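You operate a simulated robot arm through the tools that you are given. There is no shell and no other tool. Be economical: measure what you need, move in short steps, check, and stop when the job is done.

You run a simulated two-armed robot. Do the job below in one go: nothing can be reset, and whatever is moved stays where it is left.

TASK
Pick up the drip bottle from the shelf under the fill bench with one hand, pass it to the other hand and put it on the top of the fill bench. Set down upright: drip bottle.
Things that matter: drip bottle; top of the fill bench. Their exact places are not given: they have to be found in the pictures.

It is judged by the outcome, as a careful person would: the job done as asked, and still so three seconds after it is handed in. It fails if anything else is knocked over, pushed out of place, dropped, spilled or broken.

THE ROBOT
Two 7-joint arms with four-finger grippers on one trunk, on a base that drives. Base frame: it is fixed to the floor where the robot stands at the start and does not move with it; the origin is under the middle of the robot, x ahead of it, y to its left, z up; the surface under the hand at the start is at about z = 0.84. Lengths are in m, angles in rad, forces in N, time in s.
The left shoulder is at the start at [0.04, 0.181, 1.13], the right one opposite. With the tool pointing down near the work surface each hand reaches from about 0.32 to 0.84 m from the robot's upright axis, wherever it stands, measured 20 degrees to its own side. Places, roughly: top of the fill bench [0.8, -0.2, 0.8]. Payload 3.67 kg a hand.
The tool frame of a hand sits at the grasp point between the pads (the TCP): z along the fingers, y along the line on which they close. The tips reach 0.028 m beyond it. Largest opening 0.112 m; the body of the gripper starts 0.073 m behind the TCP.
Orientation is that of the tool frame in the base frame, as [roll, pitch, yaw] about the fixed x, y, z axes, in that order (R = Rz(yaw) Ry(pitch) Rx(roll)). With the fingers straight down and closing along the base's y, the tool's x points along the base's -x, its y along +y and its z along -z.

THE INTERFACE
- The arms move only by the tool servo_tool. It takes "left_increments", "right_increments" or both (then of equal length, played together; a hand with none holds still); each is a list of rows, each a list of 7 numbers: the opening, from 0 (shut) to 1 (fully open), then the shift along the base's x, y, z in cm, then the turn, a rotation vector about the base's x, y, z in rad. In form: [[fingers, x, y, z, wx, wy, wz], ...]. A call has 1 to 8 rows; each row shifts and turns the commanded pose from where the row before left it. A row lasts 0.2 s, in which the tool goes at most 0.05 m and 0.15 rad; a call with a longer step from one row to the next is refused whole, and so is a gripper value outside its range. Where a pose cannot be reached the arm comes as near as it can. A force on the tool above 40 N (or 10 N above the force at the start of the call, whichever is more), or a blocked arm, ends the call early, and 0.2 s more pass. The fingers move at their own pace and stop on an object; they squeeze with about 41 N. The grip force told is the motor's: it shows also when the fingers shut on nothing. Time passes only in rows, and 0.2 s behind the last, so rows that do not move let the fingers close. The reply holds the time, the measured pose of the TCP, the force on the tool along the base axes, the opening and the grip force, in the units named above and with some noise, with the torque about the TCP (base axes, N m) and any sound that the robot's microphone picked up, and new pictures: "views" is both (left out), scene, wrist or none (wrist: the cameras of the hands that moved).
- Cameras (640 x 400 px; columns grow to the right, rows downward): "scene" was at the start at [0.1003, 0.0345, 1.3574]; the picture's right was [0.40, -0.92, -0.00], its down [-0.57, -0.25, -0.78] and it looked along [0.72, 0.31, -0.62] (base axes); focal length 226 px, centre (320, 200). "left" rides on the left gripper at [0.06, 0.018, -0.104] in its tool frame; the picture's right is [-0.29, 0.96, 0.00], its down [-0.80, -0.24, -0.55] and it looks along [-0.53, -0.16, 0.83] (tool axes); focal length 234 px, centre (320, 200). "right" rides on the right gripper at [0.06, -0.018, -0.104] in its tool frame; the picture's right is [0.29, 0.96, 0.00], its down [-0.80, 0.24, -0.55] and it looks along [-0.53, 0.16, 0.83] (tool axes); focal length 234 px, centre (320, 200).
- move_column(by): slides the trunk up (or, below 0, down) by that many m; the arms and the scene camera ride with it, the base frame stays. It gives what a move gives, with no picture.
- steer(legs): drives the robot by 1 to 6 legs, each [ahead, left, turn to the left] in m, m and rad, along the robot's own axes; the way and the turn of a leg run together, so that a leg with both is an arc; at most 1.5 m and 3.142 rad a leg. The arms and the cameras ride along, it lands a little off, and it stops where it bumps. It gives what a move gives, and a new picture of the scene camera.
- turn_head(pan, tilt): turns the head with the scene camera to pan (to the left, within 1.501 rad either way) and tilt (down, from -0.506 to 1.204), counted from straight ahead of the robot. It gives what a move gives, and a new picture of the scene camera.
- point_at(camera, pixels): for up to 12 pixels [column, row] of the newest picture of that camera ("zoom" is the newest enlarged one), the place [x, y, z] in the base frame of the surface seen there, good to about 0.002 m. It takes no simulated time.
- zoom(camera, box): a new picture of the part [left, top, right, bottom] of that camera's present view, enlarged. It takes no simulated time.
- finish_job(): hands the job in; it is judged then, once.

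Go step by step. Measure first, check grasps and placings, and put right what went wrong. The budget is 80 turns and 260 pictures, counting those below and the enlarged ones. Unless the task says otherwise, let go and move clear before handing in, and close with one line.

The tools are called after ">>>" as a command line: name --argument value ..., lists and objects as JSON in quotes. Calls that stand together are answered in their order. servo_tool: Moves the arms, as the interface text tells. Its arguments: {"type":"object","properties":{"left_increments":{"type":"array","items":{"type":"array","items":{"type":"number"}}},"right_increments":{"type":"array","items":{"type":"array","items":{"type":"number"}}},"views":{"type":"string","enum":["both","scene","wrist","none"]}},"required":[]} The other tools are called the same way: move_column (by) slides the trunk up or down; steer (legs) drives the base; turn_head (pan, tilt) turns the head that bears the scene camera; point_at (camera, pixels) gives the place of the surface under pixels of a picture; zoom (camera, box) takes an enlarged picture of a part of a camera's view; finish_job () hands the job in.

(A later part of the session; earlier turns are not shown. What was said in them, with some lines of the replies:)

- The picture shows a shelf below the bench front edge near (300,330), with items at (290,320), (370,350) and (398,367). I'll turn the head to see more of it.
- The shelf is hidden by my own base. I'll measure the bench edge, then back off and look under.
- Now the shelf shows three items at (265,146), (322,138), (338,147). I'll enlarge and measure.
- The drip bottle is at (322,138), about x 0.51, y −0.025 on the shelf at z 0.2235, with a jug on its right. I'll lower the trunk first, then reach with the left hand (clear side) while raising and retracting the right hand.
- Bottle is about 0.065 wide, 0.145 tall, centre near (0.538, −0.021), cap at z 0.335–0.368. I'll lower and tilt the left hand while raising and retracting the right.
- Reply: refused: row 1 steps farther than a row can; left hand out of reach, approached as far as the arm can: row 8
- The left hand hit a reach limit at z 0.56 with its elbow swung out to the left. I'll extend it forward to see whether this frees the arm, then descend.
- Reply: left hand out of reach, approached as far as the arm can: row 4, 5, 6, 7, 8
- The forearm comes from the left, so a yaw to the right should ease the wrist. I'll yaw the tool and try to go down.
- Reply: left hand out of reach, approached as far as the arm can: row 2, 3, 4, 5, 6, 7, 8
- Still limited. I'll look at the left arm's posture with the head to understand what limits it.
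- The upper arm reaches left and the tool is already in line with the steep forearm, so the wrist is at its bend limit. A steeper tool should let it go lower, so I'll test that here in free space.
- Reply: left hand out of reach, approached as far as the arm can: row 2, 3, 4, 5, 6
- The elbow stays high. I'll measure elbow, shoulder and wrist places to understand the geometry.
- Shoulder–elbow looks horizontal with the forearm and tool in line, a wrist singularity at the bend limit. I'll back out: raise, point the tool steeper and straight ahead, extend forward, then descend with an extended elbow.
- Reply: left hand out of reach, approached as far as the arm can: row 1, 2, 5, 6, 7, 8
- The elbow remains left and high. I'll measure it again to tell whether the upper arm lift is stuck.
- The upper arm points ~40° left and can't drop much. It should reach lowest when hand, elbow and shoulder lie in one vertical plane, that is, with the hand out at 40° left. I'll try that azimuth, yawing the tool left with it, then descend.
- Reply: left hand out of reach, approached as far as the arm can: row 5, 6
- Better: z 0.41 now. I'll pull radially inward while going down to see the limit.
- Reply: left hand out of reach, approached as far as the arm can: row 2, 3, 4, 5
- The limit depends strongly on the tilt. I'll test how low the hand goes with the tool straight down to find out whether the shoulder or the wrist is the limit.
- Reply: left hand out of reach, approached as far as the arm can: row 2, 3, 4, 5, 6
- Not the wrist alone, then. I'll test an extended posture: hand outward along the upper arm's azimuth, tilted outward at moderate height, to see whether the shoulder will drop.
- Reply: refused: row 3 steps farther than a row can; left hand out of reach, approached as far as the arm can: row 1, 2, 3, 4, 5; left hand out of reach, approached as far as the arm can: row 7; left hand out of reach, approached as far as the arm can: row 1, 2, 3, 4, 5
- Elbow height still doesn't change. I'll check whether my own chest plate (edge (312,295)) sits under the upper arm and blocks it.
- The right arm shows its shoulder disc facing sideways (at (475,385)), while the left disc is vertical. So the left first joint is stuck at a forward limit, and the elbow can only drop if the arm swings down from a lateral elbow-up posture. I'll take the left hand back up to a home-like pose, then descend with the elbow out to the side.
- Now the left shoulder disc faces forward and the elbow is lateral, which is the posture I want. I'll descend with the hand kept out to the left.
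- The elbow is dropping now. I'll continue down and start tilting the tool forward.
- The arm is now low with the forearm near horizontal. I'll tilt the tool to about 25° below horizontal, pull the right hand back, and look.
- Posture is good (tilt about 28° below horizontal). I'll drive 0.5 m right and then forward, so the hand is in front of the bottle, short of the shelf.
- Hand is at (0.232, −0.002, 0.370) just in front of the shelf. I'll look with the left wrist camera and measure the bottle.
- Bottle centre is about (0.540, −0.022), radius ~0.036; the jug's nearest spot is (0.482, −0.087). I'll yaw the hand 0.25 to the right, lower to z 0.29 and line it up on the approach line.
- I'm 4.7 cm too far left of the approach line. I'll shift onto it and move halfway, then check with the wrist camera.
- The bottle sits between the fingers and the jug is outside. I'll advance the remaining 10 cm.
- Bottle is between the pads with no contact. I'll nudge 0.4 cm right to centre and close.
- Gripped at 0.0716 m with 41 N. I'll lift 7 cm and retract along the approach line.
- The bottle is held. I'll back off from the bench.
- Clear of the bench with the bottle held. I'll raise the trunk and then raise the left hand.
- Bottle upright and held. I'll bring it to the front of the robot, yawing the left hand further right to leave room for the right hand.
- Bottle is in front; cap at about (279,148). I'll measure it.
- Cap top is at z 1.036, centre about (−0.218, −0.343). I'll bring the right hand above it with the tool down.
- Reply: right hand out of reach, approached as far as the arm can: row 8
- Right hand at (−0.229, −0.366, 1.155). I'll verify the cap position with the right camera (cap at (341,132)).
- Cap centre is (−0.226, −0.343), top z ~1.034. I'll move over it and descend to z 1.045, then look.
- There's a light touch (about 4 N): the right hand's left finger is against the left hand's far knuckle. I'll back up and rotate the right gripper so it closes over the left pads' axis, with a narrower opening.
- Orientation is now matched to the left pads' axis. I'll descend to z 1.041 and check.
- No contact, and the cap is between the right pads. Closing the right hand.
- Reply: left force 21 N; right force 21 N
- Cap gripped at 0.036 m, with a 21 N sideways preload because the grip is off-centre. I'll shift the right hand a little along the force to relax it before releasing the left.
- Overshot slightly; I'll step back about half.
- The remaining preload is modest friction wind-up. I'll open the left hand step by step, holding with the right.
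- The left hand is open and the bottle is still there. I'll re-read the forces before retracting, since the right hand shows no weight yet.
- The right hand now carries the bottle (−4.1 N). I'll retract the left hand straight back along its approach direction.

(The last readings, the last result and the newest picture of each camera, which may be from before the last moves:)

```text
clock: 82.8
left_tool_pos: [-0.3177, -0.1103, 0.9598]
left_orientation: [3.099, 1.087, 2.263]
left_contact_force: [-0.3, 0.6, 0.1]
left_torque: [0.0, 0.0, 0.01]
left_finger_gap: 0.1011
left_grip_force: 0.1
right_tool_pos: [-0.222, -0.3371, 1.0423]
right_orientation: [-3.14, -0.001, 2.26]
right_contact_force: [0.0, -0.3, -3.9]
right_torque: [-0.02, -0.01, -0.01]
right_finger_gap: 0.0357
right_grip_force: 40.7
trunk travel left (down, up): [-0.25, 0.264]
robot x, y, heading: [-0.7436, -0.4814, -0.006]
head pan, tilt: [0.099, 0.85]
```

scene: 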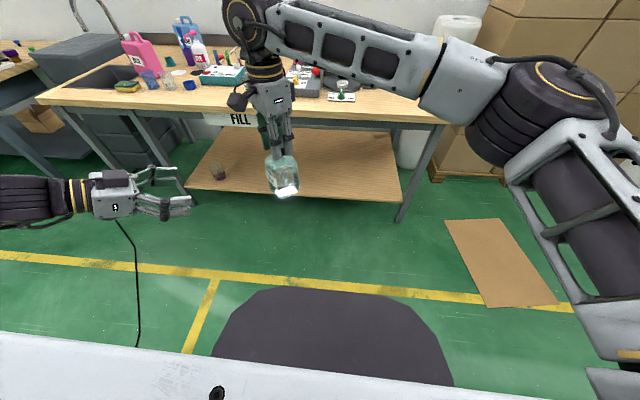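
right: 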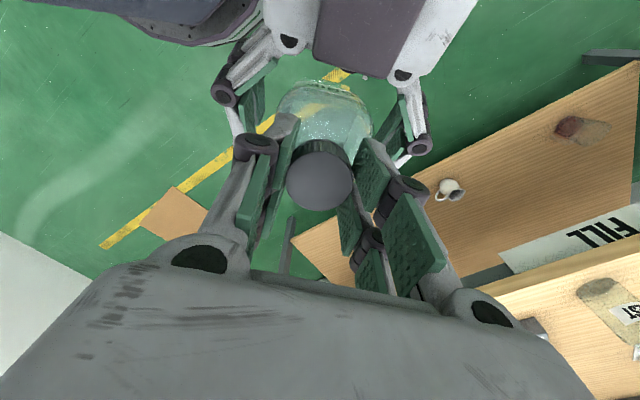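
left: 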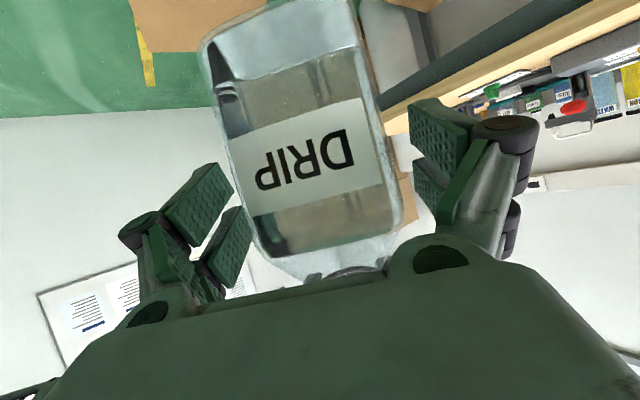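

Handover done; the bottle hangs upright from the right hand. Now I'll look for a free spot on the bench top.

>>> turn_head --pan 0.0 --tilt 0.55

>>> servo_tool --left_increments '[[0.9, 0, 1, 4, 0, 0, 0], [0.9, -1, 1, 4, 0, 0, 0], [0.9, -2, 1, 4, 0, 0, 0], [0.9, -2, 1, 4, 0, 0, 0], [0.9, -2, 1, 4, 0, 0, 0], [0.9, -2, 1, 2, 0, 0, 0]]' --right_increments '[[0.1, 0, -1, 1, 0, 0, 0], [0.1, 0, -2, 1, 0, 0, 0], [0.1, 0, -2, 2, 0, 0, 0], [0.1, 0, -2, 2, 0, 0, 0], [0.1, 0, -2, 2, 0, 0, 0], [0.1, 0, -2, 0, 0, 0, 0]]' --views "scene"

```text
clock: 83.6
left_tool_pos: [-0.3181, -0.1114, 0.9603]
left_orientation: [3.097, 1.086, 2.264]
left_contact_force: [0.2, -0.5, 0.4]
left_torque: [-0.04, -0.02, -0.01]
left_finger_gap: 0.1007
left_grip_force: 0.2
right_tool_pos: [-0.2226, -0.3387, 1.0431]
right_orientation: [-3.139, 0.0, 2.259]
right_contact_force: [0.1, 0.5, -4.5]
right_torque: [0.0, 0.02, 0.01]
right_finger_gap: 0.0354
right_grip_force: 41.5
trunk travel left (down, up): [-0.25, 0.264]
robot x, y, heading: [-0.7441, -0.4827, -0.008]
head pan, tilt: [0.0, 0.55]
```

scene: 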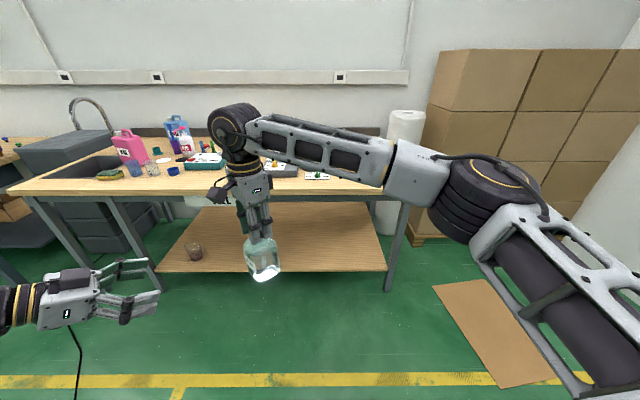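

```text
clock: 85.0
left_tool_pos: [-0.3527, -0.0455, 1.1663]
left_orientation: [3.097, 1.088, 2.263]
left_contact_force: [0.3, 0.6, -0.5]
left_torque: [0.02, -0.01, 0.02]
left_finger_gap: 0.1006
left_grip_force: 0.1
left hand out of reach, approached as far as the arm can: row 4, 5, 6
right_tool_pos: [-0.224, -0.4498, 1.1244]
right_orientation: [3.141, 0.001, 2.259]
right_contact_force: [0.3, -0.3, -4.2]
right_torque: [0.03, -0.02, -0.02]
right_finger_gap: 0.0354
right_grip_force: 41.2
trunk travel left (down, up): [-0.25, 0.264]
robot x, y, heading: [-0.7477, -0.483, -0.008]
head pan, tilt: [0.0, 0.55]
```

scene: 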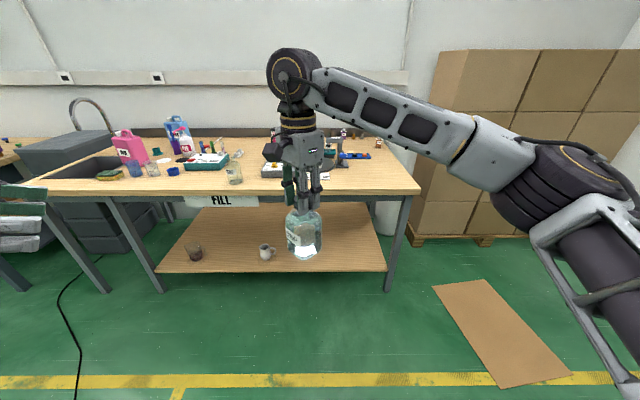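

The free front-right part of the bench is at about (380,178). I'll measure it.

>>> point_at --camera "scene" --pixels '[[390, 185], [370, 178], [355, 186], [340, 186], [380, 165], [416, 188], [352, 172], [360, 157], [378, 143], [328, 177], [235, 178], [200, 185]]'

>>> zoom --camera "scene" --box '[220, 110, 430, 210]'

```text
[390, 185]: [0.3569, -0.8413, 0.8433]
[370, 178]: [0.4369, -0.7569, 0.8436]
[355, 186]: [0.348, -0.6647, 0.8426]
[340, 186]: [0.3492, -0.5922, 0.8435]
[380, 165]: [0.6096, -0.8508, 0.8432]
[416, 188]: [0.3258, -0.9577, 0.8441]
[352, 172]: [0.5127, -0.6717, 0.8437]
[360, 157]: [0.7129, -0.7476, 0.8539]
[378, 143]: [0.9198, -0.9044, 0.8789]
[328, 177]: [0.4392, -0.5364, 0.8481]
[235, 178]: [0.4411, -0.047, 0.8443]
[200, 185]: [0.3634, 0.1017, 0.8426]
```

```text
3.05 times, centred on (325, 160) of scene
```

zoom: 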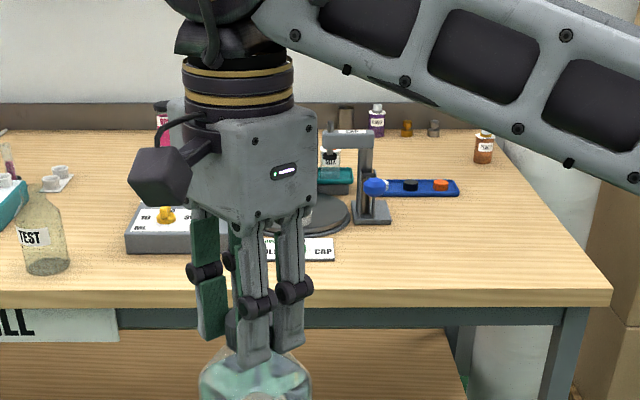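

The spot (0.46, −0.77) is clear on all sides. I'll strafe right, then drive forward, with the bottle well above the bench.

>>> steer --legs '[[0, -0.31, 0.008], [0.6, 0, 0]]'

```text
clock: 90.2
left_tool_pos: [0.2524, -0.3432, 1.1644]
left_orientation: [3.099, 1.089, 2.272]
left_contact_force: [-0.1, 0.8, -0.2]
left_torque: [0.0, -0.03, -0.02]
left_finger_gap: 0.101
left_grip_force: 0.0
right_tool_pos: [0.3854, -0.7443, 1.1234]
right_orientation: [-3.141, 0.002, 2.268]
right_contact_force: [0.9, -0.4, -4.8]
right_torque: [0.01, 0.05, -0.03]
right_finger_gap: 0.035
right_grip_force: 40.7
trunk travel left (down, up): [-0.25, 0.264]
robot x, y, heading: [-0.1355, -0.7869, -0.003]
head pan, tilt: [0.0, 0.55]
```

scene: 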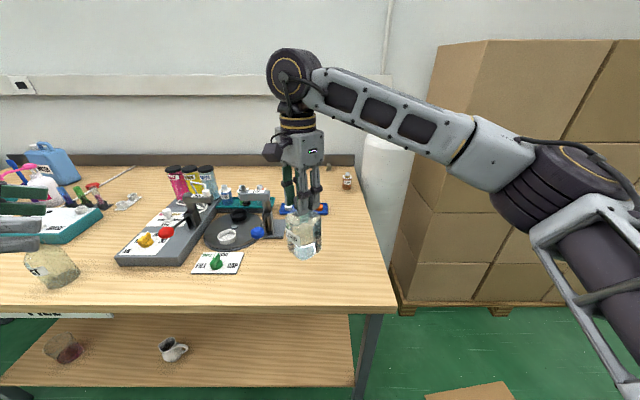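

Clear. I'll move over the spot and lower to just above the surface.

>>> servo_tool --right_increments '[[0.1, 3.5, -1.2, 0, 0, 0, 0], [0.1, 3.5, -1.2, 0, 0, 0, 0], [0.1, 0, 0, -3, 0, 0, 0], [0.1, 0, 0, -3, 0, 0, 0], [0.1, 0, 0, -3, 0, 0, 0], [0.1, 0, 0, -2.4, 0, 0, 0]]' --views "both"

>>> zoom --camera "scene" --box '[220, 150, 420, 275]'

```text
clock: 91.6
left_tool_pos: [0.2528, -0.3441, 1.1652]
left_orientation: [3.099, 1.089, 2.274]
left_contact_force: [-1.1, -0.7, -0.2]
left_torque: [-0.01, 0.02, 0.03]
left_finger_gap: 0.1008
left_grip_force: 0.1
right_tool_pos: [0.4553, -0.7676, 1.0095]
right_orientation: [3.141, -0.002, 2.268]
right_contact_force: [0.3, 0.3, -4.7]
right_torque: [0.05, 0.02, 0.03]
right_finger_gap: 0.0355
right_grip_force: 41.6
trunk travel left (down, up): [-0.25, 0.264]
robot x, y, heading: [-0.1367, -0.7851, 0.001]
head pan, tilt: [0.0, 0.55]
```

scene: 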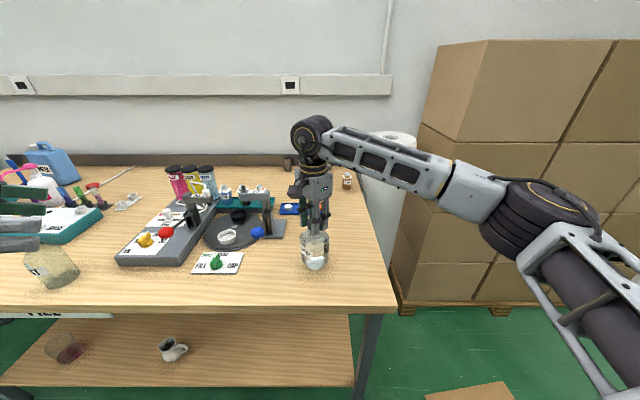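
right: 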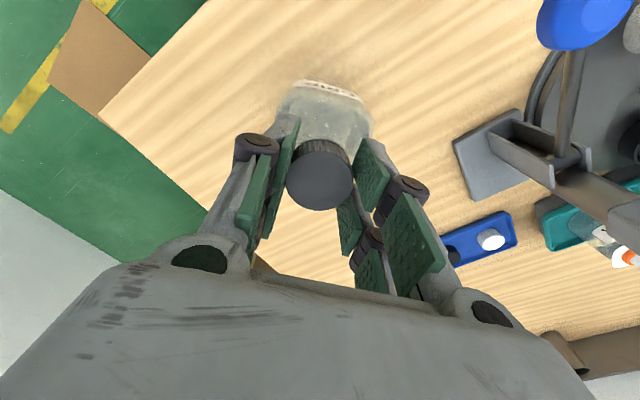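

```text
3.20 times, centred on (320, 212) of scene
```

zoom: 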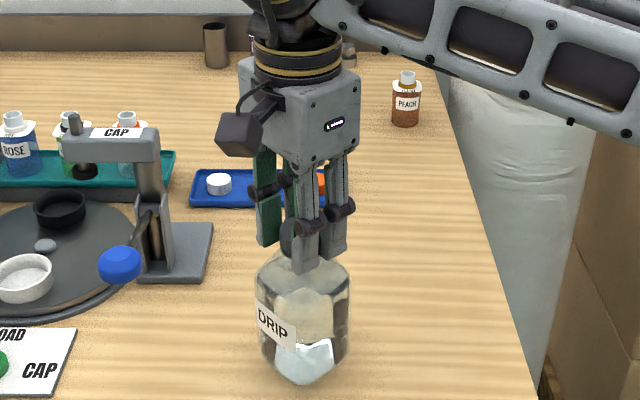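

Bottle bottom is about 1.7 cm above the surface. I'll lower slowly until the weight comes off.

>>> servo_tool --right_increments '[[0.1, 0, 0, -0.7, 0, 0, 0], [0.1, 0, 0, -0.5, 0, 0, 0], [0.1, 0, 0, -0.3, 0, 0, 0], [0.1, 0, 0, -0.15, 0, 0, 0]]' --views "none"

```text
clock: 92.6
left_tool_pos: [0.2523, -0.3434, 1.1634]
left_orientation: [3.098, 1.088, 2.271]
left_contact_force: [0.2, -0.5, -0.1]
left_torque: [0.0, -0.01, 0.01]
left_finger_gap: 0.1009
left_grip_force: 0.1
right_tool_pos: [0.4541, -0.7691, 0.9932]
right_orientation: [-3.14, 0.0, 2.27]
right_contact_force: [-0.4, -0.1, -4.9]
right_torque: [0.0, 0.0, -0.02]
right_finger_gap: 0.0353
right_grip_force: 41.3
trunk travel left (down, up): [-0.25, 0.264]
robot x, y, heading: [-0.1376, -0.784, 0.0]
head pan, tilt: [0.0, 0.55]
```

>>> servo_tool --right_increments '[[0.1, 0, 0, -0.15, 0, 0, 0], [0.1, 0, 0, -0.1, 0, 0, 0], [0.1, 0, 0, 0, 0, 0, 0]]' --views "scene"

>>> zoom --camera "scene" --box '[260, 190, 380, 290]'

```text
clock: 93.4
left_tool_pos: [0.2505, -0.3427, 1.166]
left_orientation: [3.097, 1.089, 2.268]
left_contact_force: [-0.3, 0.2, -0.9]
left_torque: [0.02, -0.01, -0.02]
left_finger_gap: 0.1007
left_grip_force: 0.1
right_tool_pos: [0.455, -0.7705, 0.993]
right_orientation: [3.139, 0.001, 2.267]
right_contact_force: [-1.6, 0.1, 9.3]
right_torque: [0.0, 0.27, 0.09]
right_finger_gap: 0.0352
right_grip_force: 40.6
trunk travel left (down, up): [-0.25, 0.264]
robot x, y, heading: [-0.1349, -0.7825, 0.002]
head pan, tilt: [0.0, 0.55]
```

scene: 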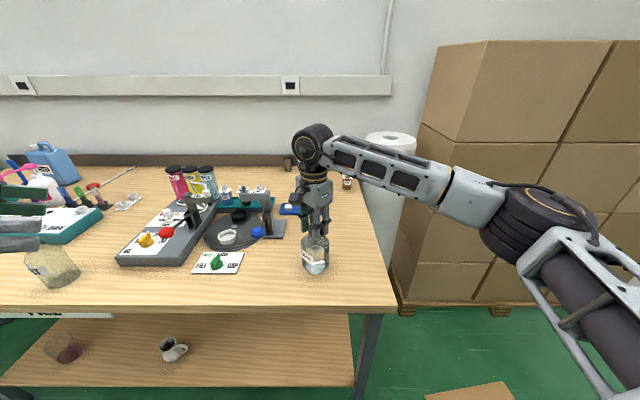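

```text
4.00 times, centred on (320, 240) of scene
```

zoom: 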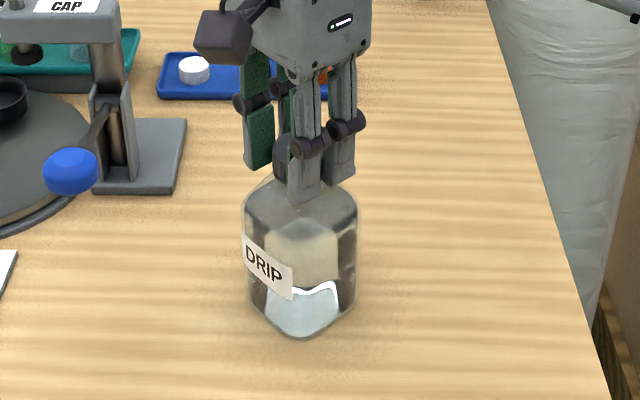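

The force reversed to +9 N, so the bottle stands on the bench, upright. I'll open the right hand gently and rise clear.

>>> servo_tool --right_increments '[[0.36, 0, 0, 0, 0, 0, 0], [0.45, 0, 0, 0, 0, 0, 0], [0.6, 0, 0, 0, 0, 0, 0], [0.6, 0, 0, 1, 0, 0, 0], [0.6, 0, 0, 3, 0, 0, 0], [0.6, 0, 0, 4, 0, 0, 0], [0.6, 0, 0, 4, 0, 0, 0]]' --views "both"

>>> zoom --camera "scene" --box '[260, 190, 380, 290]'

```text
clock: 95.0
left_tool_pos: [0.2522, -0.3429, 1.1655]
left_orientation: [3.098, 1.09, 2.271]
left_contact_force: [0.4, -0.3, 0.1]
left_torque: [-0.01, 0.0, 0.03]
left_finger_gap: 0.1008
left_grip_force: 0.1
right_tool_pos: [0.4521, -0.7686, 1.111]
right_orientation: [-3.141, 0.0, 2.27]
right_contact_force: [0.4, -0.2, -0.3]
right_torque: [-0.02, -0.01, -0.01]
right_finger_gap: 0.0675
right_grip_force: 0.0
trunk travel left (down, up): [-0.25, 0.264]
robot x, y, heading: [-0.1331, -0.7851, 0.0]
head pan, tilt: [0.0, 0.55]
```

scene: 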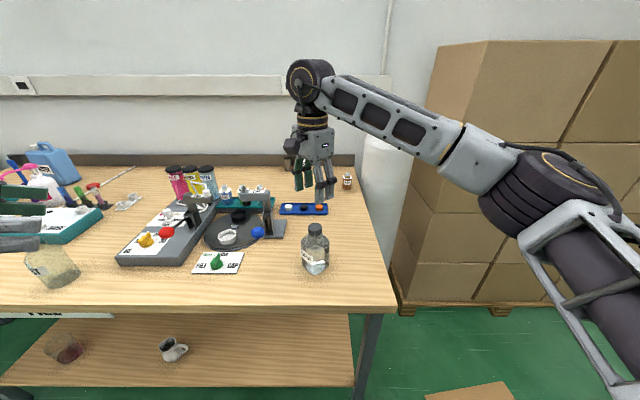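
right: 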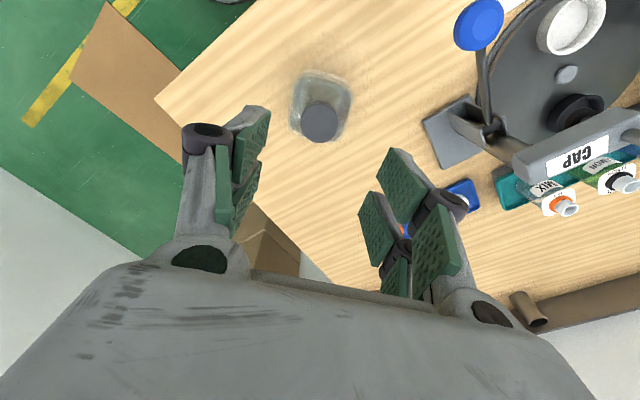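

```text
4.00 times, centred on (320, 240) of scene
```

zoom: 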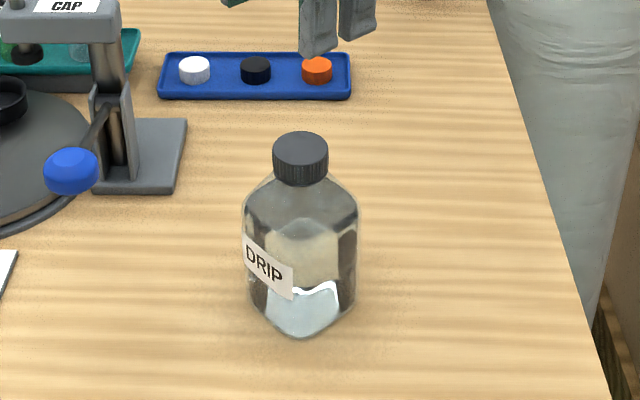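

The bottle stands upright at about (315,250) on the bench top, both hands are clear, and the jug and cup are still upright on the shelf. Handing in.

>>> finish_job

```text
The job is handed in.
```

The job is handed in: I picked the drip bottle off the shelf with the left hand, passed it to the right hand and stood it upright on top of the fill bench. In the last pictures nothing else had been knocked over or moved.
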